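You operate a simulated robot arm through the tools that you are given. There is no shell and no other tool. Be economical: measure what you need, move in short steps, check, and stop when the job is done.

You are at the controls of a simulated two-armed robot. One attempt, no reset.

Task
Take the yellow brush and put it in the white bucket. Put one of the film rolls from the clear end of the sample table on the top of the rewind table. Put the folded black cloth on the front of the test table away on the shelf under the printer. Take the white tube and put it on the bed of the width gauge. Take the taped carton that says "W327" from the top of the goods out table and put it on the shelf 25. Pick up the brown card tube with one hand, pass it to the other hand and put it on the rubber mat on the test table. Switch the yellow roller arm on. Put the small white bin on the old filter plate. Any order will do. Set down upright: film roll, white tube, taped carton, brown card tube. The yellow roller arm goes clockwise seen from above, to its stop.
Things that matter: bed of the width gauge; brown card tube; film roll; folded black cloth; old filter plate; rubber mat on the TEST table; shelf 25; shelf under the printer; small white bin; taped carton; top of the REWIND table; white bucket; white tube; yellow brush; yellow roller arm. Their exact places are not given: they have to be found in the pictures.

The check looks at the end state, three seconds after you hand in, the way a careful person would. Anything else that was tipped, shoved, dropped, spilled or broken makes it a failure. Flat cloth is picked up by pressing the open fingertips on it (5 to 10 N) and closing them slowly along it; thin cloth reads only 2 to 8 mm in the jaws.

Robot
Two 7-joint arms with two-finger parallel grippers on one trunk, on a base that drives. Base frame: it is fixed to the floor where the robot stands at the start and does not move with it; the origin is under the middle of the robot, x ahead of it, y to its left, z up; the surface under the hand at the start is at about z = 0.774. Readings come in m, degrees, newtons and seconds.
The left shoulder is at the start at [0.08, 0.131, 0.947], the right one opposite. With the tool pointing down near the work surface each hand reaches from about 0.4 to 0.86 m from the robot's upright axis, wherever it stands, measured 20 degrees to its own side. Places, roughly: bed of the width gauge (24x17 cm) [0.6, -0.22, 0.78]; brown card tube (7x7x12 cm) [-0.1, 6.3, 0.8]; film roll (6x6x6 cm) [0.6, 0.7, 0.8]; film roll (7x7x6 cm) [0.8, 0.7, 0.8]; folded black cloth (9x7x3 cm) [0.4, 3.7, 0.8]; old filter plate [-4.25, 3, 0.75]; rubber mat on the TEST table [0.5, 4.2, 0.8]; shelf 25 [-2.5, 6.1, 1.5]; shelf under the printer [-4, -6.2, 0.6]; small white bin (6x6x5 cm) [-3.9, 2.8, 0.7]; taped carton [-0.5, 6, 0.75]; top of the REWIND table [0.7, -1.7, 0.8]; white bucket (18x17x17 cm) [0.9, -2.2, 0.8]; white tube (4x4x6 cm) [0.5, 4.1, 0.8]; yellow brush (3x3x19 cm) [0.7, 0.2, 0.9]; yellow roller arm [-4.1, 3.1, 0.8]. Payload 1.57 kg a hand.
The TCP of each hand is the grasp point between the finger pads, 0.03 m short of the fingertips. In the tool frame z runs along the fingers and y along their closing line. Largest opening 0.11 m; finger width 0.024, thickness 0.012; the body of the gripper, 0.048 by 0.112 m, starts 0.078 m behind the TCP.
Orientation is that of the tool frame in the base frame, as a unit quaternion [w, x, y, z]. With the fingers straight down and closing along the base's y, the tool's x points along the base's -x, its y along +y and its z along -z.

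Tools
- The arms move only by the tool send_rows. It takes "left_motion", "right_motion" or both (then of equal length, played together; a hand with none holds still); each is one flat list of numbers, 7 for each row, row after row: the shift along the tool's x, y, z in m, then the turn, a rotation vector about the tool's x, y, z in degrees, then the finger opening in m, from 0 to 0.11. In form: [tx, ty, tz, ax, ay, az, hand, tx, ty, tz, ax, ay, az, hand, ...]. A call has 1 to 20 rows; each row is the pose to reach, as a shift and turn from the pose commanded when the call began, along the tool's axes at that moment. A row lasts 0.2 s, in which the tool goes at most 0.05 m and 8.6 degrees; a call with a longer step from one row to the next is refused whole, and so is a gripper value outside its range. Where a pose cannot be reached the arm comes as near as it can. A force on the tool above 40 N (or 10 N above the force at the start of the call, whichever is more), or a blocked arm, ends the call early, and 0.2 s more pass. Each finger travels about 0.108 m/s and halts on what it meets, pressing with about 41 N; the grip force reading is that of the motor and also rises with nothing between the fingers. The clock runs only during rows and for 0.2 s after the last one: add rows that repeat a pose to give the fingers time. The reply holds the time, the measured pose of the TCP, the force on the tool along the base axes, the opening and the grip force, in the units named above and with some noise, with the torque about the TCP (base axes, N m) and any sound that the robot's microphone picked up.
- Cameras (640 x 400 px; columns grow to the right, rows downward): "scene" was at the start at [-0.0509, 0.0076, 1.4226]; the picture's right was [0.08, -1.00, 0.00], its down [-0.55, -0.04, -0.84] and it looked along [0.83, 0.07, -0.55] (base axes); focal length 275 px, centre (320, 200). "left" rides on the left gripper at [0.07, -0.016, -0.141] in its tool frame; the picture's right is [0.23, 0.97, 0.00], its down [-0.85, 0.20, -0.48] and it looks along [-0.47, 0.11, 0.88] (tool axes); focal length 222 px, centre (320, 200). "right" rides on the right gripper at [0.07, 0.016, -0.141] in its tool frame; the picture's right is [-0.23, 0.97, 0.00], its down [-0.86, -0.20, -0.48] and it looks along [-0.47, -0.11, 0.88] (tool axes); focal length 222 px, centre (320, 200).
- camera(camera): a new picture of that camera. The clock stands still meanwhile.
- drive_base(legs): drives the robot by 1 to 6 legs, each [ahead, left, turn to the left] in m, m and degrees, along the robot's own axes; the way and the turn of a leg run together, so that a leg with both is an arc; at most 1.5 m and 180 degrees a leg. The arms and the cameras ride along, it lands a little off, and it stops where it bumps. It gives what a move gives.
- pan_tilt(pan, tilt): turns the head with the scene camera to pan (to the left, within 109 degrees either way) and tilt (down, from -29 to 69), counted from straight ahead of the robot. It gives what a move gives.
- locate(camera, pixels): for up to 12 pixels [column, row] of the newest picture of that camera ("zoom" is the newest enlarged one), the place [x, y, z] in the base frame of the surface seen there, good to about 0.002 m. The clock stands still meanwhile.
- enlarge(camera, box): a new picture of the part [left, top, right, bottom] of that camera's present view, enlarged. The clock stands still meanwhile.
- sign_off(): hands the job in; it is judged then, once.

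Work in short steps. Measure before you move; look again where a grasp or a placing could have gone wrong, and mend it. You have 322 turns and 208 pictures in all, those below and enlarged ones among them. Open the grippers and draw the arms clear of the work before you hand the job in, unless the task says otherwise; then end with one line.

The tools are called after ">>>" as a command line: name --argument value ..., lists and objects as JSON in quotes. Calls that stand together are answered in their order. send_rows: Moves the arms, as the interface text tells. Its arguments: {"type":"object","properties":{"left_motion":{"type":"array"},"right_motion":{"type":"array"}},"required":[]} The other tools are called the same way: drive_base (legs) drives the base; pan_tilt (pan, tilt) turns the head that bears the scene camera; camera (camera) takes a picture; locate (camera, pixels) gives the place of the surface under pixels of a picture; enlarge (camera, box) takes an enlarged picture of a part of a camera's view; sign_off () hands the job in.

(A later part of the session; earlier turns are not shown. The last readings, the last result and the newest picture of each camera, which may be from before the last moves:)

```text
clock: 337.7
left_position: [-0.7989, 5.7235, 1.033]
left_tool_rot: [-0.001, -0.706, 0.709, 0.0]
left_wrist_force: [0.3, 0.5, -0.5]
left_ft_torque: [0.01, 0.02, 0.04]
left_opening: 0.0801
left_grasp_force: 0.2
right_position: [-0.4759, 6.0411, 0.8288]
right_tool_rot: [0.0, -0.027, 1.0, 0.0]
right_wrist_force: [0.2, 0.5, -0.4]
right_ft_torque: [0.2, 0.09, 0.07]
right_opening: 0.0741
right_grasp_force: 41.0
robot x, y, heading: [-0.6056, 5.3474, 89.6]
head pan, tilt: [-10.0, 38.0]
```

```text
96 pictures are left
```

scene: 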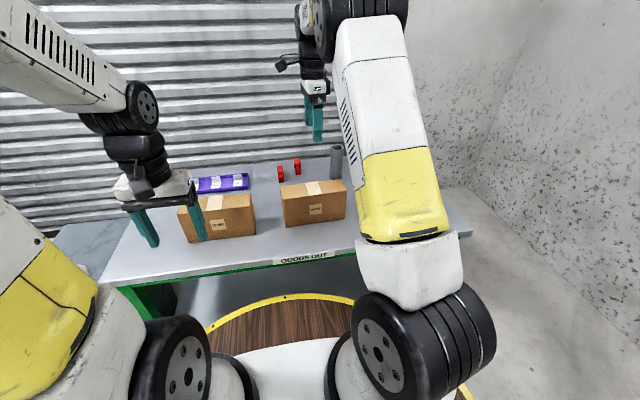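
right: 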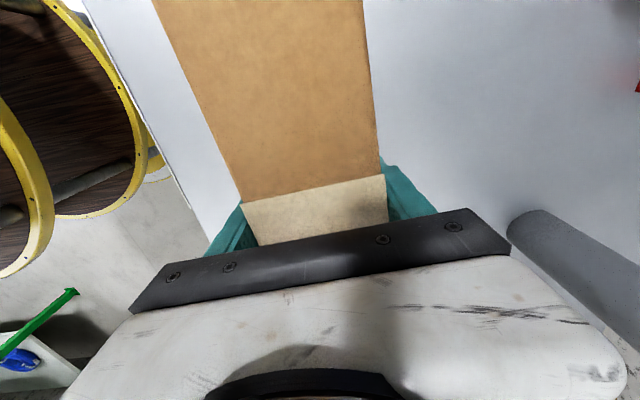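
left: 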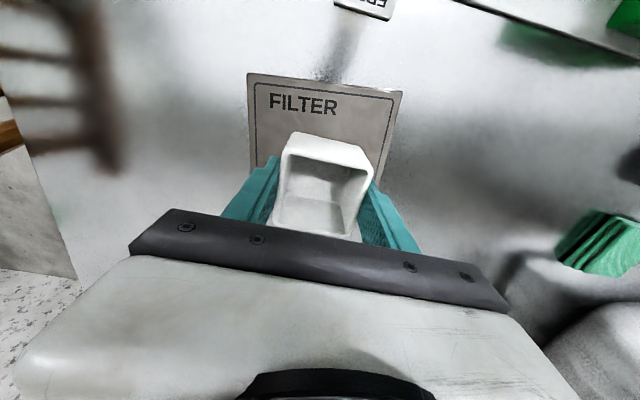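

Gripped at 0.074. I lift 0.2 m and read the weight.

>>> send_rows --right_motion '[0, 0, -0.02, 0, 0, 0, 0.05, 0, 0, -0.05, 0, 0, 0, 0.05, 0, 0, -0.08, 0, 0, 0, 0.05, 0, 0, -0.12, 0, 0, 0, 0.05, 0, 0, -0.16, 0, 0, 0, 0.05, 0, 0, -0.2, 0, 0, 0, 0.05, 0, 0, -0.2, 0, 0, 0, 0.05]'

>>> camera --camera "scene"

```text
clock: 339.3
left_position: [-0.7987, 5.7244, 1.0339]
left_tool_rot: [-0.002, -0.705, 0.709, 0.0]
left_wrist_force: [1.1, 0.7, 0.1]
left_ft_torque: [0.02, 0.01, -0.01]
left_opening: 0.0803
left_grasp_force: 0.0
right_position: [-0.4748, 6.0382, 1.0318]
right_tool_rot: [0.0, -0.028, 1.0, -0.001]
right_wrist_force: [1.0, 0.8, -6.3]
right_ft_torque: [0.02, 0.0, -0.01]
right_opening: 0.0737
right_grasp_force: 41.3
robot x, y, heading: [-0.604, 5.3504, 89.9]
head pan, tilt: [-10.0, 38.0]
```

```text
95 pictures are left
```

scene: 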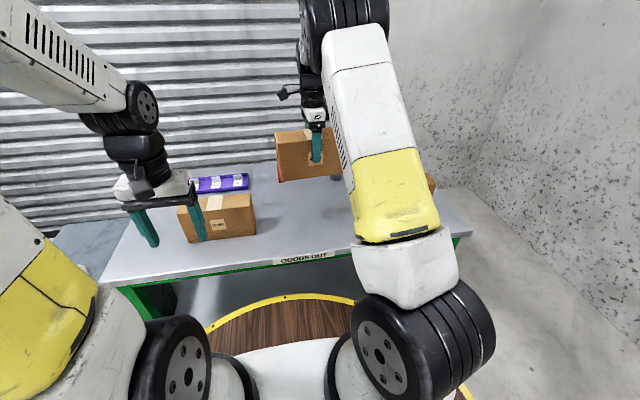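

0.6 kg. I yaw it back 86.8° so its long side points away from me, over (-0.474, 6.02).

>>> send_rows --right_motion '[0, -0.002, 0, 0, 0, -8, 0.05, 0, -0.004, 0, 0, 0, -16, 0.05, 0, -0.006, 0, 0, 0, -24, 0.05, 0, -0.008, 0, 0, 0, -32, 0.05, 0, -0.01, 0, 0, 0, -40, 0.05, 0, -0.012, 0, 0, 0, -48, 0.05, 0, -0.014, 0, 0, 0, -56, 0.05, 0, -0.015, 0, 0, 0, -64, 0.05, 0, -0.015, 0, 0, 0, -72, 0.05, 0, -0.015, 0, 0, 0, -80, 0.05, 0, -0.015, 0, 0, 0, -86.8, 0.05, 0, -0.015, 0, 0, 0, -86.8, 0.05]'

>>> send_rows --right_motion '[0, 0, 0.04, 0, 0, 0, 0.05, 0, 0, 0.08, 0, 0, 0, 0.05, 0, 0, 0.12, 0, 0, 0, 0.05, 0, 0, 0.16, 0, 0, 0, 0.05, 0, 0, 0.185, 0, 0, 0, 0.05, 0, 0, 0.195, 0, 0, 0, 0.05, 0, 0, 0.195, 0, 0, 0, 0.05]'

>>> camera --camera "right"

>>> camera --camera "scene"

```text
clock: 341.9
left_position: [-0.7972, 5.7235, 1.0343]
left_tool_rot: [-0.001, -0.705, 0.709, -0.001]
left_wrist_force: [0.9, -0.2, -0.5]
left_ft_torque: [-0.02, 0.0, 0.06]
left_opening: 0.0797
left_grasp_force: 0.1
right_position: [-0.4718, 6.0244, 1.0295]
right_tool_rot: [0.001, 0.708, -0.707, 0.0]
right_wrist_force: [0.9, 0.5, -6.1]
right_ft_torque: [0.03, 0.02, -0.02]
right_opening: 0.0738
right_grasp_force: 40.4
robot x, y, heading: [-0.6006, 5.3507, 89.7]
head pan, tilt: [-10.0, 38.0]
```

```text
clock: 343.5
left_position: [-0.7977, 5.7243, 1.0337]
left_tool_rot: [-0.001, -0.705, 0.709, 0.0]
left_wrist_force: [1.1, 0.0, 0.2]
left_ft_torque: [0.01, 0.02, -0.01]
left_opening: 0.0801
left_grasp_force: 0.0
right_position: [-0.4728, 6.0243, 0.8344]
right_tool_rot: [0.001, 0.707, -0.707, 0.0]
right_wrist_force: [-0.5, 0.0, -5.5]
right_ft_torque: [0.06, -0.01, 0.02]
right_opening: 0.0738
right_grasp_force: 41.1
robot x, y, heading: [-0.607, 5.345, 89.5]
head pan, tilt: [-10.0, 38.0]
```

```text
94 pictures are left
```

right: 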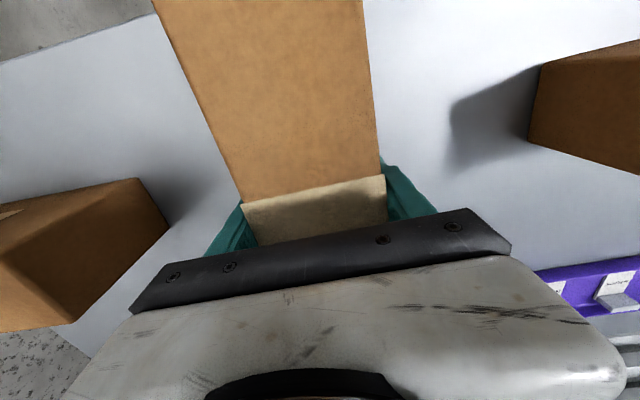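

```text
93 pictures are left
```

scene: 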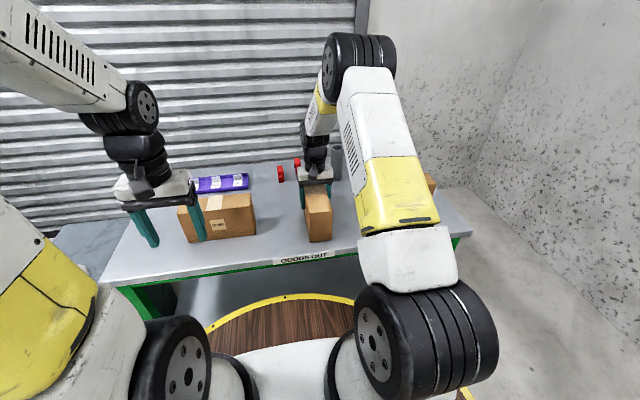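

Now I creep down to contact and release.

>>> send_rows --right_motion '[0, 0, 0.003, 0, 0, 0, 0.05, 0, 0, 0.005, 0, 0, 0, 0.05, 0, 0, 0.0065, 0, 0, 0, 0.05, 0, 0, 0.0065, 0, 0, 0, 0.05]'

```text
clock: 344.5
left_position: [-0.7998, 5.7232, 1.0357]
left_tool_rot: [0.0, -0.706, 0.709, 0.0]
left_wrist_force: [-0.4, 0.0, -0.1]
left_ft_torque: [-0.01, 0.01, 0.01]
left_opening: 0.0799
left_grasp_force: 0.0
right_position: [-0.4721, 6.0265, 0.8286]
right_tool_rot: [0.001, -0.707, 0.707, 0.001]
right_wrist_force: [-1.3, -2.9, 16.6]
right_ft_torque: [-1.43, -0.66, -0.09]
right_opening: 0.074
right_grasp_force: 40.9
robot x, y, heading: [-0.6061, 5.3456, 89.5]
head pan, tilt: [-10.0, 38.0]
```

Contact. I release, rise, then back the base 0.16 m to pitch the hand level.

>>> send_rows --right_motion '[0, 0, -0.001, 0, 0, 0, 0.07, 0, 0, -0.001, 0, 0, 0, 0.09, 0, 0, -0.001, 0, 0, 0, 0.1, 0, 0, -0.001, 0, 0, 0, 0.1, 0, 0, -0.04, 0, 0, 0, 0.1, 0, 0, -0.08, 0, 0, 0, 0.1, 0, 0, -0.12, 0, 0, 0, 0.1, 0, 0, -0.16, 0, 0, 0, 0.1, 0, 0, -0.19, 0, 0, 0, 0.1]'

>>> drive_base --legs '[[-0.2, 0, 0]]'

>>> camera --camera "scene"

```text
clock: 346.5
left_position: [-0.7982, 5.7237, 1.0344]
left_tool_rot: [0.0, -0.705, 0.709, 0.0]
left_wrist_force: [1.0, 0.2, -0.7]
left_ft_torque: [0.01, 0.0, -0.03]
left_opening: 0.0801
left_grasp_force: 0.1
right_position: [-0.4738, 6.0249, 1.0189]
right_tool_rot: [0.001, 0.707, -0.707, 0.001]
right_wrist_force: [0.0, 0.5, -0.2]
right_ft_torque: [0.0, 0.01, -0.01]
right_opening: 0.1
right_grasp_force: 0.1
robot x, y, heading: [-0.6062, 5.3514, 89.8]
head pan, tilt: [-10.0, 38.0]
```

```text
clock: 348.1
left_position: [-0.799, 5.5206, 1.0342]
left_tool_rot: [-0.001, -0.704, 0.71, 0.0]
left_wrist_force: [0.3, 0.2, -0.4]
left_ft_torque: [0.0, 0.0, -0.01]
left_opening: 0.0801
left_grasp_force: 0.0
right_position: [-0.4749, 5.8222, 1.0197]
right_tool_rot: [0.0, -0.707, 0.707, 0.0]
right_wrist_force: [0.9, 0.2, 0.8]
right_ft_torque: [0.0, 0.02, 0.03]
right_opening: 0.1003
right_grasp_force: 0.0
robot x, y, heading: [-0.6056, 5.1439, 89.6]
head pan, tilt: [-10.0, 38.0]
```

```text
92 pictures are left
```

scene: 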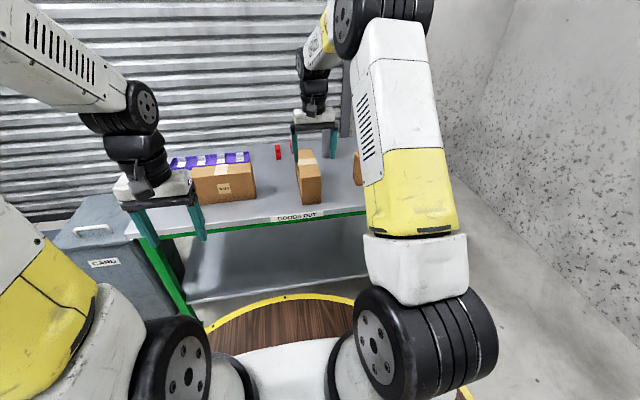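

>>> send_rows --right_motion '[0.002, 0, 0.01, 0, -8.2, 0, 0.1, 0.004, 0, 0.02, 0, -16.4, 0, 0.1, 0.006, 0, 0.03, 0, -24.6, 0, 0.1, 0.008, 0, 0.04, 0, -32.8, 0, 0.1, 0.01, 0, 0.05, 0, -41, 0, 0.1, 0.01, 0, 0.06, 0, -49.2, 0, 0.1, 0.01, 0, 0.07, 0, -57.4, 0, 0.1, 0.01, 0, 0.08, 0, -65.6, 0, 0.1, 0.01, 0, 0.09, 0, -73.8, 0, 0.1, 0.01, 0, 0.1, 0, -82, 0, 0.1, 0.01, 0, 0.1, 0, -90, 0, 0.1, 0.01, 0, 0.1, 0, -90, 0, 0.1]'

>>> locate --camera "scene" --pixels '[[302, 170], [321, 165], [303, 203], [320, 200], [311, 185], [299, 152], [313, 150]]'

>>> camera --camera "scene"

>>> camera --camera "right"

```text
clock: 350.7
left_position: [-0.7996, 5.5214, 1.0341]
left_tool_rot: [-0.001, -0.705, 0.71, -0.001]
left_wrist_force: [0.1, 0.1, 0.6]
left_ft_torque: [-0.01, 0.02, 0.0]
left_opening: 0.08
left_grasp_force: 0.0
right_position: [-0.4739, 5.8129, 0.9201]
right_tool_rot: [0.501, -0.499, 0.501, 0.5]
right_wrist_force: [0.3, 0.4, 0.6]
right_ft_torque: [0.01, 0.02, -0.04]
right_opening: 0.0996
right_grasp_force: 0.0
robot x, y, heading: [-0.6079, 5.1456, 89.6]
head pan, tilt: [-10.0, 38.0]
```

```text
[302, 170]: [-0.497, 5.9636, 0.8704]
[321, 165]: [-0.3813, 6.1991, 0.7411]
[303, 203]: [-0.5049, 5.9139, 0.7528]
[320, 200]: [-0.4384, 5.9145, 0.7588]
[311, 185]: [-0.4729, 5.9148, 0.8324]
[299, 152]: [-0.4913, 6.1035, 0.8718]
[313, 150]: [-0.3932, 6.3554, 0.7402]
```

```text
91 pictures are left
```

scene: 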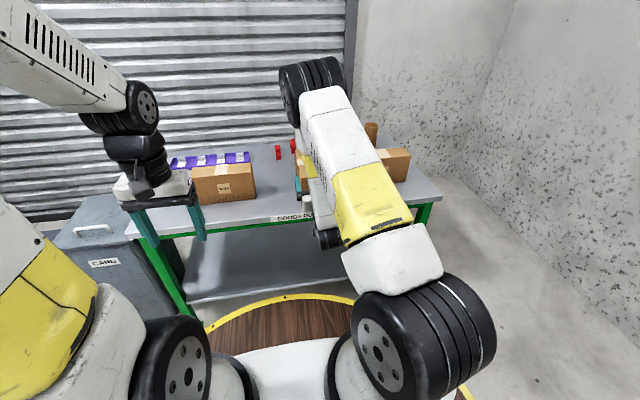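

```text
90 pictures are left
```

right: 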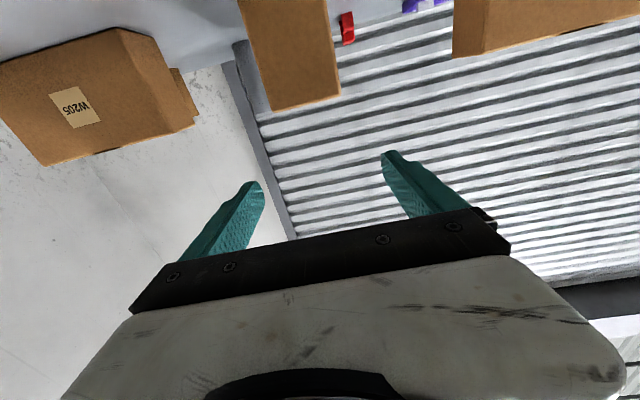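

The hand is level (fingers along +y). I lower to z 0.80 in front of the carton, then advance to y 5.983 with open fingers.

>>> send_rows --right_motion '[0.04, -0.002, 0, 0, 0, 0, 0.1, 0.08, -0.002, 0, 0, 0, 0, 0.1, 0.12, -0.002, 0, 0, 0, 0, 0.1, 0.12, -0.002, 0, 0, 0, 0, 0.1]'

>>> camera --camera "right"

```text
clock: 351.7
left_position: [-0.8004, 5.5215, 1.0334]
left_tool_rot: [-0.001, -0.705, 0.71, 0.0]
left_wrist_force: [0.4, 0.0, -0.3]
left_ft_torque: [0.0, -0.04, -0.01]
left_opening: 0.08
left_grasp_force: 0.1
right_position: [-0.4715, 5.8142, 0.8002]
right_tool_rot: [-0.5, 0.5, -0.5, -0.5]
right_wrist_force: [0.4, 0.5, 0.0]
right_ft_torque: [0.01, 0.01, -0.01]
right_opening: 0.1002
right_grasp_force: 0.1
robot x, y, heading: [-0.6049, 5.1441, 89.5]
head pan, tilt: [-10.0, 38.0]
```

```text
89 pictures are left
```

right: 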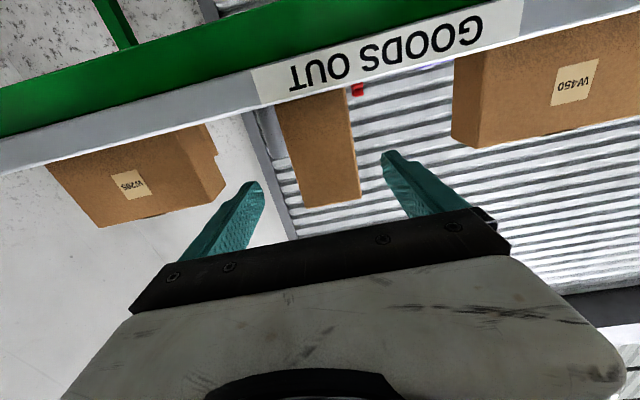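

>>> send_rows --right_motion '[0, 0, 0.04, 0, 0, 0, 0.1, 0, 0, 0.08, 0, 0, 0, 0.1, 0, 0, 0.12, 0, 0, 0, 0.1, 0, 0, 0.155, 0, 0, 0, 0.1, 0, 0, 0.166, 0, 0, 0, 0.1, 0, 0, 0.166, 0, 0, 0, 0.1, 0, 0, 0.166, 0, 0, 0, 0.085, 0, 0, 0.166, 0, 0, 0, 0.07, 0, 0, 0.166, 0, 0, 0, 0.05, 0, 0, 0.166, 0, 0, 0, 0.05]'

>>> camera --camera "right"

```text
clock: 353.9
left_position: [-0.8004, 5.5202, 1.0345]
left_tool_rot: [-0.001, -0.704, 0.71, 0.0]
left_wrist_force: [-0.3, 0.1, -0.1]
left_ft_torque: [-0.01, -0.01, -0.01]
left_opening: 0.0799
left_grasp_force: 0.0
right_position: [-0.4733, 5.9789, 0.8]
right_tool_rot: [0.499, -0.5, 0.5, 0.501]
right_wrist_force: [-0.7, 2.1, 0.2]
right_ft_torque: [-0.07, -0.14, 0.19]
right_opening: 0.0738
right_grasp_force: 41.0
robot x, y, heading: [-0.6103, 5.1456, 89.5]
head pan, tilt: [-10.0, 38.0]
```

```text
88 pictures are left
```

right: 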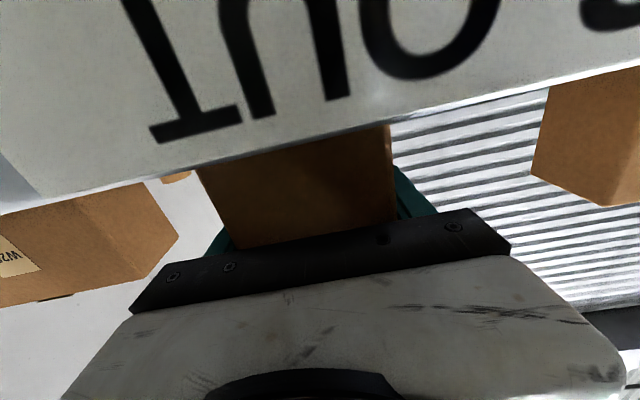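

Gripped. I lift 0.16 m and back the base away.

>>> send_rows --right_motion '[-0.02, 0, 0, 0, 0, 0, 0.05, -0.05, 0, 0, 0, 0, 0, 0.05, -0.09, 0, 0, 0, 0, 0, 0.05, -0.13, 0, 0, 0, 0, 0, 0.05, -0.17, 0, 0, 0, 0, 0, 0.05, -0.2, 0, 0, 0, 0, 0, 0.05, -0.2, 0, 0, 0, 0, 0, 0.05]'

>>> drive_base --legs '[[-0.35, 0, 0.5]]'

>>> camera --camera "right"

>>> pan_tilt --pan 55 --tilt 5

>>> camera --camera "scene"

```text
clock: 355.5
left_position: [-0.799, 5.5217, 1.0339]
left_tool_rot: [-0.002, -0.705, 0.709, 0.0]
left_wrist_force: [-0.1, 0.3, -0.8]
left_ft_torque: [-0.03, 0.0, -0.01]
left_opening: 0.0798
left_grasp_force: 0.2
right_position: [-0.471, 5.9782, 0.9992]
right_tool_rot: [0.5, -0.5, 0.501, 0.499]
right_wrist_force: [-0.3, -0.2, -5.5]
right_ft_torque: [-0.25, -0.01, -0.03]
right_opening: 0.0735
right_grasp_force: 41.6
robot x, y, heading: [-0.6044, 5.1431, 89.7]
head pan, tilt: [-10.0, 38.0]
```

```text
clock: 357.8
left_position: [-0.8028, 5.1738, 1.0337]
left_tool_rot: [0.001, 0.707, -0.707, -0.001]
left_wrist_force: [0.2, -1.0, -0.4]
left_ft_torque: [-0.03, -0.02, 0.03]
left_opening: 0.0798
left_grasp_force: 0.0
right_position: [-0.4773, 5.6329, 0.9995]
right_tool_rot: [0.498, -0.501, 0.5, 0.501]
right_wrist_force: [0.8, 0.7, -5.8]
right_ft_torque: [-0.23, -0.02, 0.0]
right_opening: 0.074
right_grasp_force: 41.4
robot x, y, heading: [-0.6087, 4.7976, 90.2]
head pan, tilt: [-10.0, 38.0]
```

```text
87 pictures are left
```

right: 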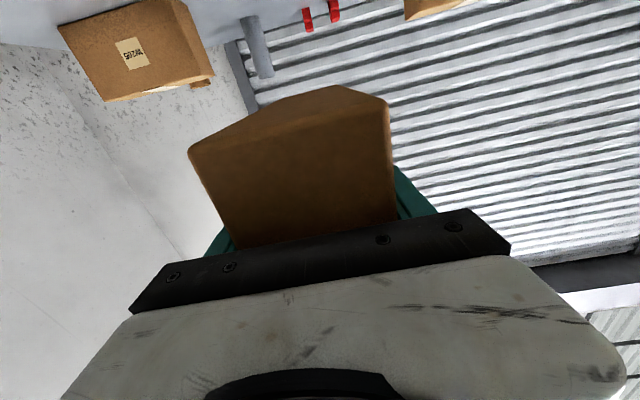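

```text
clock: 359.1
left_position: [-0.8027, 5.1726, 1.0336]
left_tool_rot: [-0.002, -0.707, 0.707, 0.0]
left_wrist_force: [-0.3, 0.3, 0.1]
left_ft_torque: [0.0, 0.0, 0.01]
left_opening: 0.0799
left_grasp_force: 0.0
right_position: [-0.477, 5.6321, 0.9987]
right_tool_rot: [-0.498, 0.501, -0.5, -0.501]
right_wrist_force: [-0.3, 0.3, -5.1]
right_ft_torque: [-0.29, -0.04, -0.01]
right_opening: 0.074
right_grasp_force: 41.0
robot x, y, heading: [-0.6057, 4.7996, 90.2]
head pan, tilt: [55.0, 5.0]
```

```text
86 pictures are left
```

scene: 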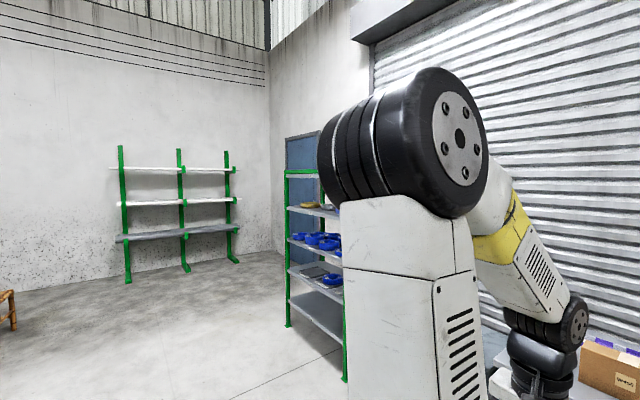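

Held steady. I drive left to the rack, a bit further back.

>>> drive_base --legs '[[-0.12, 1.0, 0], [0, 0.95, 0]]'

>>> pan_tilt --pan 0 --tilt 5

>>> camera --camera "scene"

```text
clock: 368.9
left_position: [-2.751, 5.0551, 1.0342]
left_tool_rot: [-0.001, -0.707, 0.707, 0.0]
left_wrist_force: [-1.0, -0.7, -0.7]
left_ft_torque: [0.0, -0.01, 0.0]
left_opening: 0.0799
left_grasp_force: 0.0
right_position: [-2.424, 5.5154, 0.999]
right_tool_rot: [-0.499, 0.501, -0.499, -0.501]
right_wrist_force: [0.4, 0.0, -6.3]
right_ft_torque: [-0.28, 0.02, -0.02]
right_opening: 0.0738
right_grasp_force: 41.3
robot x, y, heading: [-2.5574, 4.6839, 90.0]
head pan, tilt: [55.0, 5.0]
```

```text
clock: 370.1
left_position: [-2.7515, 5.0556, 1.0342]
left_tool_rot: [-0.001, -0.706, 0.708, 0.0]
left_wrist_force: [0.2, 0.9, -0.3]
left_ft_torque: [0.02, 0.01, -0.01]
left_opening: 0.0802
left_grasp_force: 0.0
right_position: [-2.4254, 5.5141, 0.9995]
right_tool_rot: [-0.499, 0.501, -0.5, -0.501]
right_wrist_force: [0.7, 1.4, -5.0]
right_ft_torque: [-0.28, 0.01, 0.01]
right_opening: 0.0738
right_grasp_force: 40.7
robot x, y, heading: [-2.555, 4.6809, 90.0]
head pan, tilt: [0.0, 5.0]
```

```text
85 pictures are left
```

scene: 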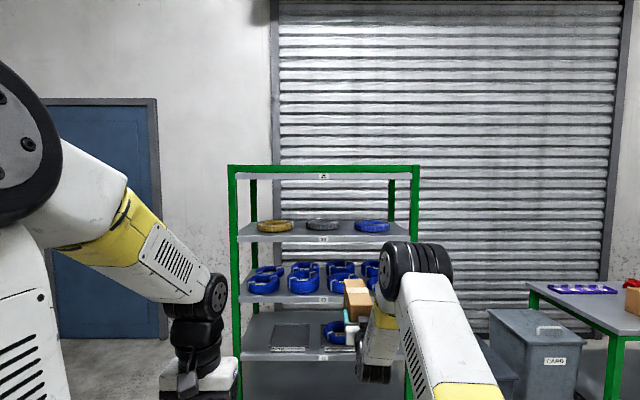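

>>> enlarge --camera "scene" --box '[220, 150, 440, 260]'

>>> locate --camera "scene" --pixels '[[324, 167], [324, 176], [250, 167], [400, 167], [324, 181], [250, 176], [324, 240], [370, 225], [416, 220], [233, 240]]'

```text
2.91 times, centred on (330, 205) of scene
```

zoom: 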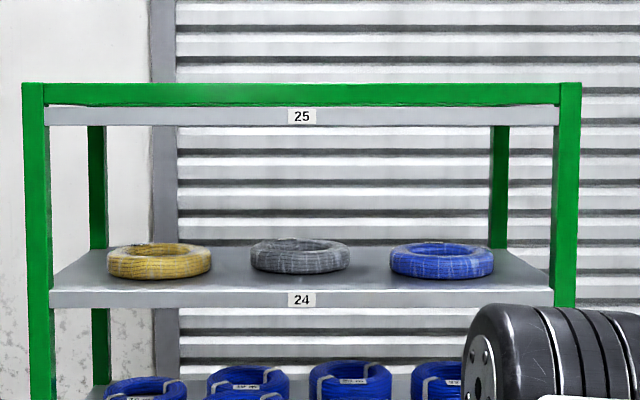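

```text
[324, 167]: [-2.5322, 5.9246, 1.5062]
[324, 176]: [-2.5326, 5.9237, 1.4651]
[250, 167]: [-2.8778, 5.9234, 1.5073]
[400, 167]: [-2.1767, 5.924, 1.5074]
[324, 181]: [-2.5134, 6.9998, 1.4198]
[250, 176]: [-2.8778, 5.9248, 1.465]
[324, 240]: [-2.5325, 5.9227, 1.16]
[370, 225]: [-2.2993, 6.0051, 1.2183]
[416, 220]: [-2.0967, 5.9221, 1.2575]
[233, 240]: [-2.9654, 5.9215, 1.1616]
```

Shelf 25 is the top board: rail top ≈1.517, board ≈1.48. I pull the carton in 0.2 m and raise it toward z 1.60, here well clear of the rack.

>>> send_rows --right_motion '[-0.03, 0, -0.03, 0, 0, 0, 0.05, -0.06, 0, -0.06, 0, 0, 0, 0.05, -0.09, 0, -0.09, 0, 0, 0, 0.05, -0.12, 0, -0.12, 0, 0, 0, 0.05, -0.15, 0, -0.15, 0, 0, 0, 0.05, -0.19, 0, -0.17, 0, 0, 0, 0.05, -0.23, 0, -0.19, 0, 0, 0, 0.05, -0.27, 0, -0.2, 0, 0, 0, 0.05, -0.31, 0, -0.2, 0, 0, 0, 0.05, -0.35, 0, -0.2, 0, 0, 0, 0.05, -0.39, 0, -0.2, 0, 0, 0, 0.05, -0.43, 0, -0.2, 0, 0, 0, 0.05, -0.46, 0, -0.2, 0, 0, 0, 0.05, -0.46, 0, -0.2, 0, 0, 0, 0.05]'

>>> camera --camera "scene"

```text
clock: 373.1
left_position: [-2.7507, 5.0555, 1.0336]
left_tool_rot: [-0.001, -0.707, 0.707, -0.001]
left_wrist_force: [0.1, 0.1, -0.2]
left_ft_torque: [-0.03, 0.0, 0.02]
left_opening: 0.0797
left_grasp_force: 0.1
right_position: [-2.4229, 5.3147, 1.4598]
right_tool_rot: [-0.498, 0.501, -0.499, -0.501]
right_wrist_force: [0.5, -1.4, -5.6]
right_ft_torque: [-0.28, 0.0, 0.01]
right_opening: 0.0742
right_grasp_force: 41.1
robot x, y, heading: [-2.5535, 4.6823, 89.9]
head pan, tilt: [0.0, 5.0]
```

```text
83 pictures are left
```

scene: 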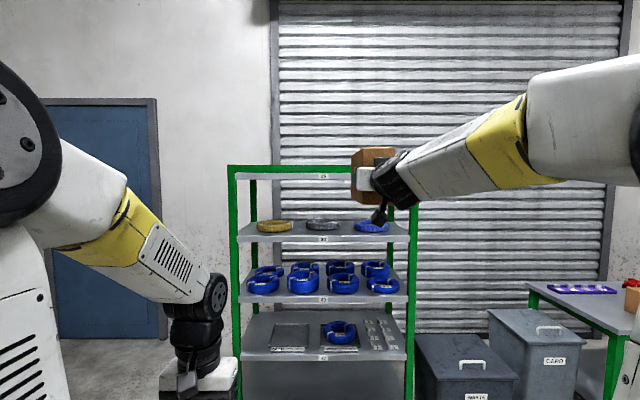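

Reachable so far. I raise the last 0.14 m.

>>> send_rows --right_motion '[-0.03, 0, 0, 0, 0, 0, 0.05, -0.06, 0, 0, 0, 0, 0, 0.05, -0.09, 0, 0, 0, 0, 0, 0.05, -0.12, 0, 0, 0, 0, 0, 0.05, -0.14, 0, 0, 0, 0, 0, 0.05, -0.14, 0, 0, 0, 0, 0, 0.05]'

```text
clock: 374.6
left_position: [-2.7515, 5.0554, 1.0342]
left_tool_rot: [-0.001, -0.707, 0.707, 0.0]
left_wrist_force: [0.4, 0.5, -0.3]
left_ft_torque: [-0.01, -0.02, 0.0]
left_opening: 0.0804
left_grasp_force: 0.1
right_position: [-2.4234, 5.3159, 1.5987]
right_tool_rot: [-0.499, 0.501, -0.5, -0.5]
right_wrist_force: [-0.4, -0.2, -6.1]
right_ft_torque: [-0.3, 0.01, 0.0]
right_opening: 0.074
right_grasp_force: 41.0
robot x, y, heading: [-2.5557, 4.6781, 90.0]
head pan, tilt: [0.0, 5.0]
```

At z 1.599 the carton bottom (1.541) clears the rail. I drive 0.55 m ahead and check.

>>> drive_base --legs '[[0.55, 0, 0]]'

>>> pan_tilt --pan -10 --tilt -15

>>> camera --camera "scene"

>>> camera --camera "right"

```text
clock: 377.6
left_position: [-2.7492, 5.5888, 1.0345]
left_tool_rot: [-0.002, -0.707, 0.707, 0.0]
left_wrist_force: [-0.3, 0.4, 0.6]
left_ft_torque: [0.0, 0.01, -0.02]
left_opening: 0.08
left_grasp_force: 0.0
right_position: [-2.4225, 5.8475, 1.5984]
right_tool_rot: [-0.498, 0.502, -0.499, -0.501]
right_wrist_force: [0.4, -0.3, -5.3]
right_ft_torque: [-0.3, 0.03, 0.01]
right_opening: 0.0739
right_grasp_force: 41.6
robot x, y, heading: [-2.5548, 5.2125, 89.9]
head pan, tilt: [0.0, 5.0]
```

```text
clock: 378.5
left_position: [-2.75, 5.5867, 1.0349]
left_tool_rot: [0.001, 0.707, -0.707, 0.0]
left_wrist_force: [1.0, 0.5, 0.5]
left_ft_torque: [-0.02, 0.03, -0.01]
left_opening: 0.0801
left_grasp_force: 0.0
right_position: [-2.4232, 5.8473, 1.5999]
right_tool_rot: [-0.498, 0.502, -0.499, -0.501]
right_wrist_force: [-0.3, 0.2, -6.1]
right_ft_torque: [-0.24, 0.0, -0.02]
right_opening: 0.074
right_grasp_force: 41.4
robot x, y, heading: [-2.5587, 5.2141, 89.8]
head pan, tilt: [-10.0, -15.0]
```

```text
82 pictures are left
```

scene: 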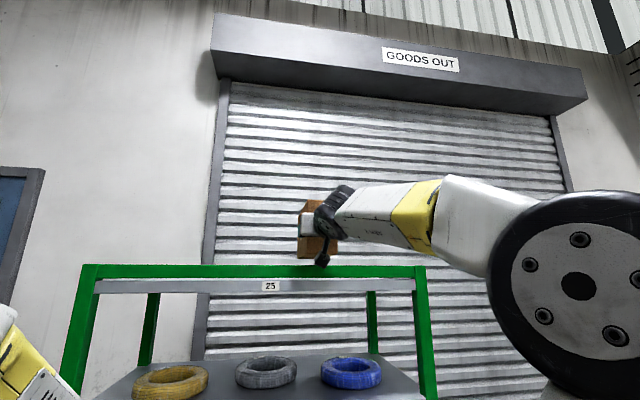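

```text
81 pictures are left
```

right: 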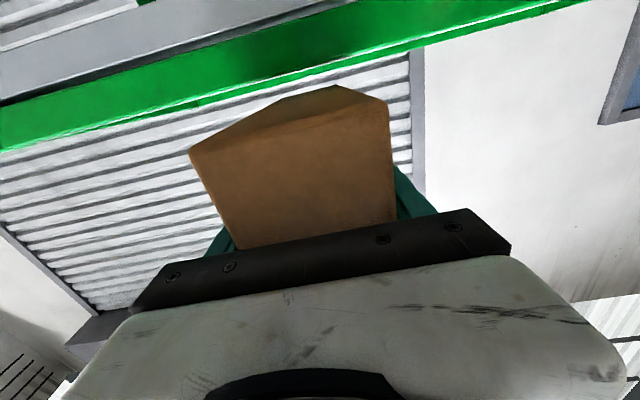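

A black part (camera) hangs below the hand at (323,260). I locate it, the rail and the carton to be sure it will stay in front of the rail.

>>> locate --camera "scene" --pixels '[[323, 262], [320, 255], [327, 248], [323, 240], [310, 256], [300, 250], [250, 268], [370, 270], [315, 210], [308, 262]]'

>>> locate --camera "right" --pixels '[[180, 100], [180, 80], [300, 60], [320, 95], [180, 115], [470, 35]]'

```text
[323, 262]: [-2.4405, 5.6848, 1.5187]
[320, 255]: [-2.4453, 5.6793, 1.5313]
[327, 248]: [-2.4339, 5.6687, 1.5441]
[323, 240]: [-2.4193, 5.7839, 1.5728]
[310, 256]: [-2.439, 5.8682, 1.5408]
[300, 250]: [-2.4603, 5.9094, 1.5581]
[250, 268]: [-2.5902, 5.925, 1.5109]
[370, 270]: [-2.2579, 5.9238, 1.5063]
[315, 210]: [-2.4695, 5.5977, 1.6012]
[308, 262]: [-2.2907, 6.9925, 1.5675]
```

```text
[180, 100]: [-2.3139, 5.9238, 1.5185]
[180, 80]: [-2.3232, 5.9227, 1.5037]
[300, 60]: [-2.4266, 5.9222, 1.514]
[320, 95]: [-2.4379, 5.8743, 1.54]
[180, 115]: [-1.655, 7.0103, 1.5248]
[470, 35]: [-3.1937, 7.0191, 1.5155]
```

The camera will stay at y≈5.86, in front of the rail (5.922). I drive 0.17 m more.

>>> drive_base --legs '[[0.185, 0, 0]]'

>>> camera --camera "scene"

>>> camera --camera "right"

```text
clock: 380.0
left_position: [-2.7521, 5.7759, 1.0345]
left_tool_rot: [0.001, 0.708, -0.706, 0.0]
left_wrist_force: [-0.8, 0.1, 0.1]
left_ft_torque: [0.0, -0.01, 0.0]
left_opening: 0.08
left_grasp_force: 0.0
right_position: [-2.4269, 6.0383, 1.5994]
right_tool_rot: [-0.497, 0.503, -0.497, -0.503]
right_wrist_force: [-1.1, -0.3, -5.5]
right_ft_torque: [-0.31, -0.01, 0.0]
right_opening: 0.0736
right_grasp_force: 41.0
robot x, y, heading: [-2.5535, 5.4019, 90.2]
head pan, tilt: [-10.0, -15.0]
```

```text
80 pictures are left
```

scene: 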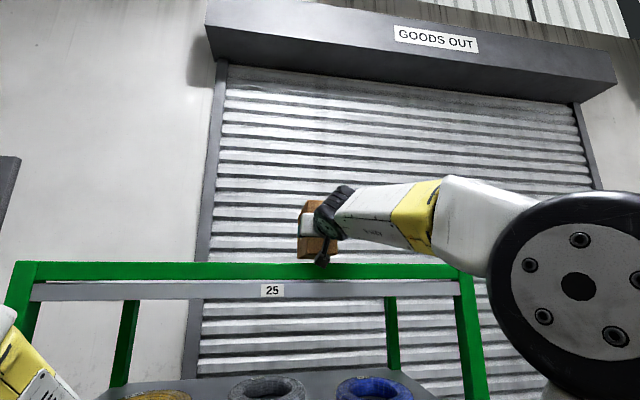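

```text
79 pictures are left
```

right: 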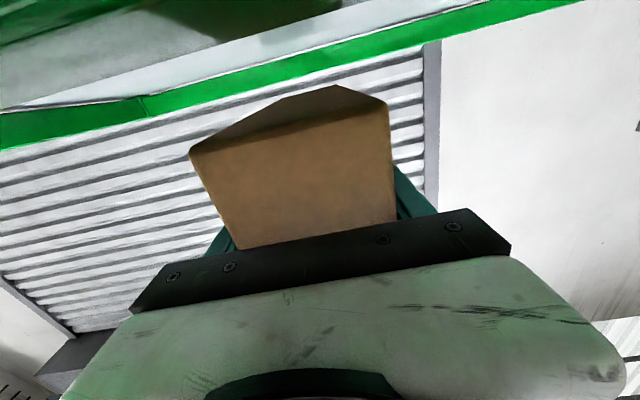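

The right camera now sees the board surface between front and back rails. I locate it.

>>> locate --camera "right" --pixels '[[150, 65], [100, 75], [250, 40], [150, 20], [60, 30], [300, 5], [150, 95], [250, 70], [400, 20], [100, 110], [350, 30], [40, 100]]'

```text
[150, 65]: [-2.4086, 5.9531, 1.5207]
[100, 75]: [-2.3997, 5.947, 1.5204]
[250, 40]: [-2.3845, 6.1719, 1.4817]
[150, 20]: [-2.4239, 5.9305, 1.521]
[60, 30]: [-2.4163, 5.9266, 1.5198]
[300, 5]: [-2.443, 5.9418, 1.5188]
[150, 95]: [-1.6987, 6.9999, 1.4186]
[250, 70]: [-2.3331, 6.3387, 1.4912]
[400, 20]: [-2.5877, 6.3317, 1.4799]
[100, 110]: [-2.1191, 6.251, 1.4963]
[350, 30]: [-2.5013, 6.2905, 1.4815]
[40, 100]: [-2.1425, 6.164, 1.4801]
```

Board z=1.4815, front rail top 1.52 back to y≈5.96; carton front is at ≈5.973. I lower to TCP 1.547, keeping the hand body just above the rail.

>>> send_rows --right_motion '[0.015, 0, 0, 0, 0, 0, 0.05, 0.03, 0, 0, 0, 0, 0, 0.05, 0.042, 0, 0, 0, 0, 0, 0.05, 0.0515, 0, 0, 0, 0, 0, 0.05, 0.0515, 0, 0, 0, 0, 0, 0.05]'

>>> camera --camera "right"

>>> camera --camera "scene"

```text
clock: 381.2
left_position: [-2.7513, 5.7762, 1.0335]
left_tool_rot: [0.001, 0.708, -0.706, 0.001]
left_wrist_force: [-0.6, 0.0, -0.5]
left_ft_torque: [0.03, -0.03, -0.01]
left_opening: 0.08
left_grasp_force: 0.0
right_position: [-2.4266, 6.0371, 1.5458]
right_tool_rot: [-0.497, 0.503, -0.499, -0.502]
right_wrist_force: [-0.4, -0.3, -6.2]
right_ft_torque: [-0.26, -0.01, 0.0]
right_opening: 0.0739
right_grasp_force: 41.3
robot x, y, heading: [-2.5551, 5.403, 90.2]
head pan, tilt: [-10.0, -15.0]
```

```text
78 pictures are left
```

right: 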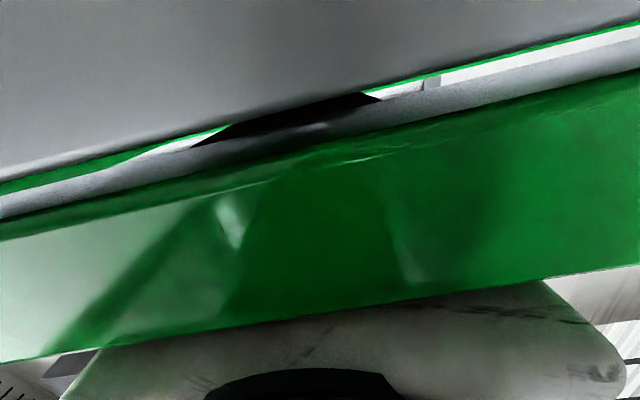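

```text
77 pictures are left
```

scene: 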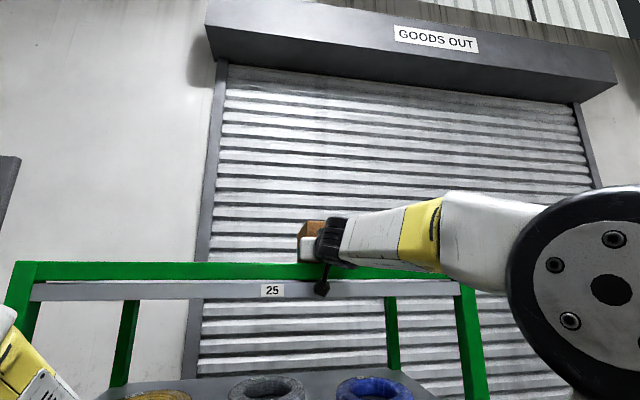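

No contact yet (weight still on the hand). I creep down 5 mm.

>>> send_rows --right_motion '[0.002, 0, 0, 0, 0, 0, 0.05, 0.004, 0, 0, 0, 0, 0, 0.05, 0.005, 0, 0, 0, 0, 0, 0.05, 0.005, 0, 0, 0, 0, 0, 0.05]'

```text
clock: 382.2
left_position: [-2.7517, 5.7765, 1.0351]
left_tool_rot: [0.001, 0.708, -0.706, 0.0]
left_wrist_force: [0.2, 0.5, -0.3]
left_ft_torque: [-0.01, -0.01, -0.01]
left_opening: 0.0802
left_grasp_force: 0.0
right_position: [-2.426, 6.0382, 1.5412]
right_tool_rot: [0.497, -0.503, 0.497, 0.503]
right_wrist_force: [1.2, 1.8, 2.4]
right_ft_torque: [-1.12, -0.48, 0.26]
right_opening: 0.074
right_grasp_force: 40.7
robot x, y, heading: [-2.5558, 5.4016, 90.0]
head pan, tilt: [-10.0, -15.0]
```

The hand body touches the rail with the carton about 2 mm above the board. I rise 1 mm, open, then lift clear and withdraw.

>>> send_rows --right_motion '[-0.0005, 0, 0, 0, 0, 0, 0.065, -0.0005, 0, 0, 0, 0, 0, 0.08, -0.0005, 0, 0, 0, 0, 0, 0.095, -0.0005, 0, 0, 0, 0, 0, 0.1, -0.0005, 0, 0, 0, 0, 0, 0.1, -0.015, 0, 0, 0, 0, 0, 0.1, -0.03, 0, 0, 0, 0, 0, 0.1, -0.03, 0, -0.04, 0, 0, 0, 0.1, -0.03, 0, -0.08, 0, 0, 0, 0.1, -0.03, 0, -0.12, 0, 0, 0, 0.1, -0.03, 0, -0.14, 0, 0, 0, 0.1]'

>>> camera --camera "right"

>>> camera --camera "scene"

```text
clock: 384.6
left_position: [-2.7512, 5.7755, 1.0336]
left_tool_rot: [0.0, 0.709, -0.705, 0.0]
left_wrist_force: [0.8, -0.5, 0.7]
left_ft_torque: [0.01, 0.02, 0.02]
left_opening: 0.0798
left_grasp_force: 0.1
right_position: [-2.4239, 5.8964, 1.573]
right_tool_rot: [-0.496, 0.503, -0.498, -0.502]
right_wrist_force: [0.5, 0.2, -0.1]
right_ft_torque: [0.0, 0.02, -0.01]
right_opening: 0.1004
right_grasp_force: 0.0
robot x, y, heading: [-2.5518, 5.403, 90.1]
head pan, tilt: [-10.0, -15.0]
```

```text
76 pictures are left
```

right: 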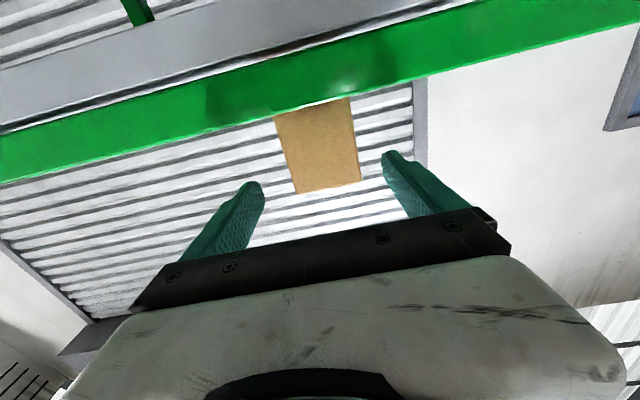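

```text
75 pictures are left
```

scene: 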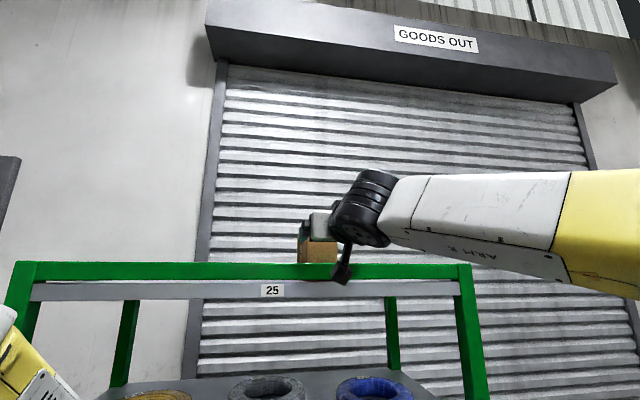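

The carton stands behind the rail. I verify its height, then back away and bring the right hand down.

>>> locate --camera "right" --pixels '[[300, 188], [355, 178], [285, 125], [345, 110], [320, 150]]'

>>> drive_base --legs '[[-0.7, 0, 0]]'

>>> send_rows --right_motion '[0.04, 0, 0, 0, 0, 0, 0.1, 0.08, 0, 0, 0, 0, 0, 0.1, 0.12, 0, 0, 0, 0, 0, 0.1, 0.16, 0, 0, 0, 0, 0, 0.1, 0.2, 0, 0, 0, 0, 0, 0.1, 0.24, 0, 0, 0, 0, 0, 0.1, 0.28, 0, 0, 0, 0, 0, 0.1, 0.32, 0, 0, 0, 0, 0, 0.1, 0.36, 0, 0, 0, 0, 0, 0.1, 0.4, 0, 0, 0, 0, 0, 0.1, 0.44, 0, 0.02, 0, 0, 0, 0.1, 0.48, 0, 0.04, 0, 0, 0, 0.1, 0.5, 0, 0.06, 0, 0, 0, 0.1]'

```text
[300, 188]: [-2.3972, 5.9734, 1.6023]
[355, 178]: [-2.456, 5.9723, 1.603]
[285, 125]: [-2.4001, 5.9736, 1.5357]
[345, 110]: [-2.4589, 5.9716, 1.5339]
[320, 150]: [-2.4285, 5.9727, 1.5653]
```

```text
clock: 388.4
left_position: [-2.75, 5.0822, 1.0349]
left_tool_rot: [0.0, 0.715, -0.7, -0.001]
left_wrist_force: [-0.3, 0.9, 0.8]
left_ft_torque: [-0.02, 0.02, 0.03]
left_opening: 0.0802
left_grasp_force: 0.0
right_position: [-2.4243, 5.2091, 1.5738]
right_tool_rot: [-0.492, 0.507, -0.493, -0.507]
right_wrist_force: [0.3, 1.1, 0.0]
right_ft_torque: [-0.04, 0.0, 0.0]
right_opening: 0.0995
right_grasp_force: 0.0
robot x, y, heading: [-2.5462, 4.713, 91.1]
head pan, tilt: [-10.0, -15.0]
```

```text
clock: 391.2
left_position: [-2.7499, 5.0834, 1.0342]
left_tool_rot: [0.001, 0.715, -0.699, 0.0]
left_wrist_force: [-0.1, -0.5, -0.1]
left_ft_torque: [0.04, 0.01, 0.01]
left_opening: 0.0798
left_grasp_force: 0.1
right_position: [-2.434, 5.326, 1.0767]
right_tool_rot: [0.493, -0.506, 0.494, 0.507]
right_wrist_force: [0.5, 0.1, 0.0]
right_ft_torque: [0.03, -0.01, 0.02]
right_opening: 0.1
right_grasp_force: 0.1
right hand out of reach, approached as far as the arm can: row 7, 8, 9, 10, 11, 12, 13
robot x, y, heading: [-2.5456, 4.7156, 91.2]
head pan, tilt: [-10.0, -15.0]
```

Carton verified upright (front face vertical at y 5.973). Now the brown tube: I pitch the right hand to 50°, then drive to the right end of the goods-out table.

>>> send_rows --right_motion '[-0.01, 0, -0.01, 0, 8, 0, 0.1, -0.02, 0, -0.02, 0, 16, 0, 0.1, -0.03, 0, -0.03, 0, 24, 0, 0.1, -0.04, 0, -0.04, 0, 32, 0, 0.1, -0.05, 0, -0.05, 0, 40, 0, 0.1, -0.05, 0, -0.05, 0, 40, 0, 0.1]'

>>> drive_base --legs '[[-0.05, -1.2, -1.2], [0, -1.1, 0]]'

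>>> pan_tilt --pan -10 --tilt 30

>>> camera --camera "scene"

```text
clock: 392.6
left_position: [-2.7501, 5.0836, 1.0347]
left_tool_rot: [0.002, 0.714, -0.7, 0.001]
left_wrist_force: [0.6, -1.2, 0.5]
left_ft_torque: [0.0, -0.03, 0.0]
left_opening: 0.0801
left_grasp_force: 0.0
right_position: [-2.4333, 5.2743, 1.1243]
right_tool_rot: [-0.294, 0.65, -0.633, -0.303]
right_wrist_force: [-0.2, 0.3, -0.2]
right_ft_torque: [-0.03, 0.03, 0.0]
right_opening: 0.1003
right_grasp_force: 0.0
right hand out of reach, approached as far as the arm can: row 1, 5
robot x, y, heading: [-2.545, 4.7109, 91.1]
head pan, tilt: [-10.0, -15.0]
```

```text
clock: 403.8
left_position: [-0.4751, 5.0406, 1.0332]
left_tool_rot: [-0.001, -0.704, 0.71, -0.001]
left_wrist_force: [0.9, 0.2, 1.0]
left_ft_torque: [0.01, 0.02, 0.01]
left_opening: 0.0797
left_grasp_force: 0.0
right_position: [-0.1533, 5.2224, 1.1253]
right_tool_rot: [0.298, -0.64, 0.642, 0.299]
right_wrist_force: [0.4, 0.3, 0.6]
right_ft_torque: [0.0, 0.0, -0.03]
right_opening: 0.1002
right_grasp_force: 0.1
robot x, y, heading: [-0.2842, 4.6684, 89.3]
head pan, tilt: [-10.0, -15.0]
```

```text
clock: 404.9
left_position: [-0.4776, 5.0412, 1.0349]
left_tool_rot: [-0.001, -0.705, 0.71, -0.001]
left_wrist_force: [0.4, 0.3, -0.6]
left_ft_torque: [0.02, 0.02, 0.04]
left_opening: 0.08
left_grasp_force: 0.1
right_position: [-0.1528, 5.2215, 1.124]
right_tool_rot: [0.299, -0.64, 0.642, 0.298]
right_wrist_force: [0.0, -0.1, -0.5]
right_ft_torque: [0.0, 0.0, 0.02]
right_opening: 0.1001
right_grasp_force: 0.1
robot x, y, heading: [-0.2868, 4.6657, 89.5]
head pan, tilt: [-10.0, 30.0]
```

```text
74 pictures are left
```

scene: 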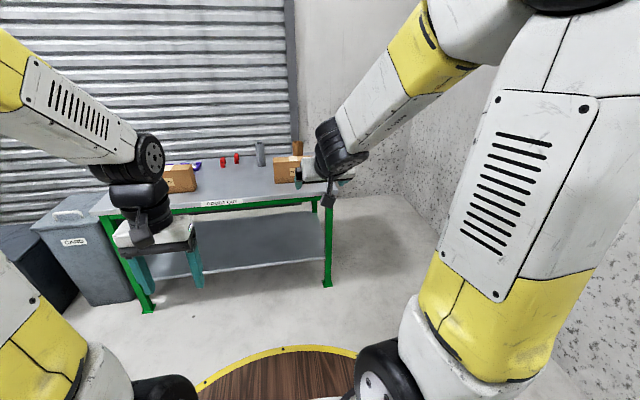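

I drive 0.84 m ahead.

>>> drive_base --legs '[[0.84, 0, 0.4]]'

>>> pan_tilt --pan -15 --tilt 35

>>> camera --camera "scene"

>>> camera --camera "right"

```text
clock: 409.4
left_position: [-0.483, 5.8793, 1.0346]
left_tool_rot: [0.001, 0.711, -0.704, 0.0]
left_wrist_force: [0.7, 0.0, -0.2]
left_ft_torque: [-0.01, 0.0, 0.0]
left_opening: 0.0801
left_grasp_force: 0.1
right_position: [-0.1619, 6.0664, 1.1249]
right_tool_rot: [-0.296, 0.646, -0.636, -0.301]
right_wrist_force: [0.0, -0.4, 0.1]
right_ft_torque: [0.01, -0.01, 0.01]
right_opening: 0.0996
right_grasp_force: 0.1
robot x, y, heading: [-0.2828, 5.506, 90.5]
head pan, tilt: [-10.0, 30.0]
```

```text
clock: 410.0
left_position: [-0.4815, 5.8794, 1.0342]
left_tool_rot: [0.002, 0.71, -0.704, 0.0]
left_wrist_force: [-0.1, 0.5, -1.8]
left_ft_torque: [-0.01, 0.01, 0.01]
left_opening: 0.08
left_grasp_force: 0.0
right_position: [-0.1628, 6.0677, 1.1236]
right_tool_rot: [-0.295, 0.646, -0.636, -0.302]
right_wrist_force: [0.6, 0.1, 0.5]
right_ft_torque: [0.02, -0.05, 0.06]
right_opening: 0.1002
right_grasp_force: 0.0
robot x, y, heading: [-0.2829, 5.506, 90.5]
head pan, tilt: [-15.0, 35.0]
```

```text
73 pictures are left
```

scene: 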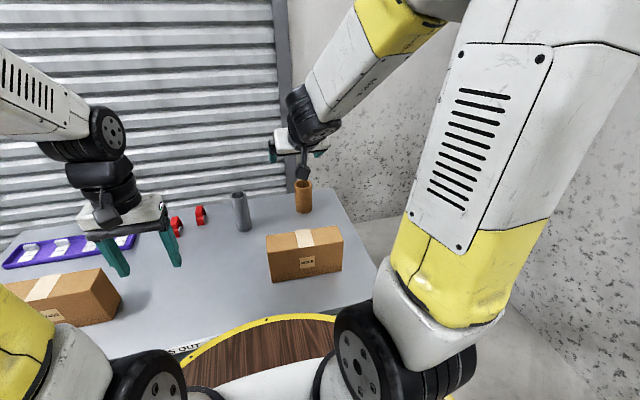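

```text
72 pictures are left
```

right: 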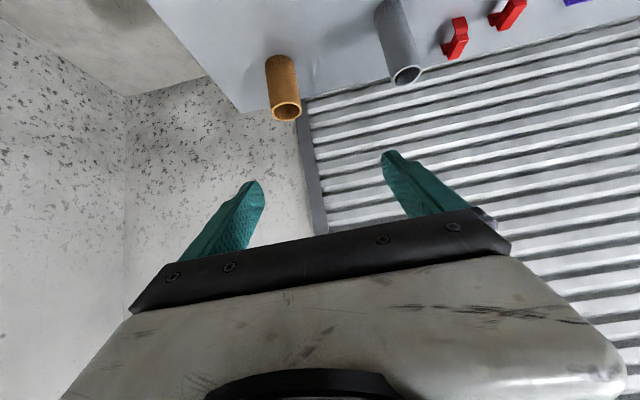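

I locate the tube rim in the right picture and enlarge.

>>> enlarge --camera "right" --box '[240, 40, 340, 130]'

```text
4.44 times, centred on (290, 85) of right
```

zoom: 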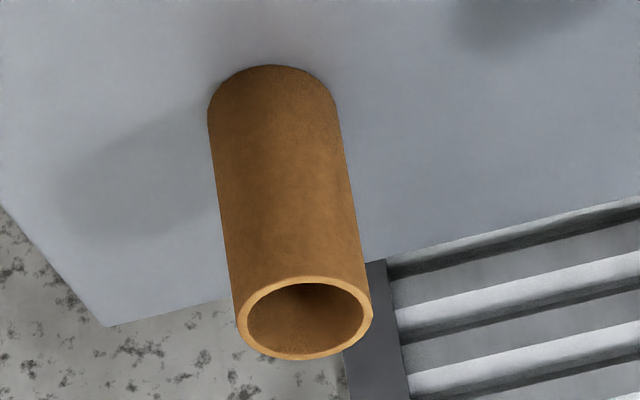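

>>> locate --camera "zoom" --pixels '[[240, 320], [370, 300], [310, 280], [295, 356], [270, 75], [285, 200], [270, 70], [130, 100], [150, 310]]'

```text
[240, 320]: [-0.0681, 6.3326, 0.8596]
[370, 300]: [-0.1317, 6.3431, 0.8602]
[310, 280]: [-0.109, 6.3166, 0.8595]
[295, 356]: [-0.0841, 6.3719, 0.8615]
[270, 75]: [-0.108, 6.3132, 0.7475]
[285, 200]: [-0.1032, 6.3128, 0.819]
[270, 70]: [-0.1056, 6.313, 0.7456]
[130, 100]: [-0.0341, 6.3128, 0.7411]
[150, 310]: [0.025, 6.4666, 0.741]
```

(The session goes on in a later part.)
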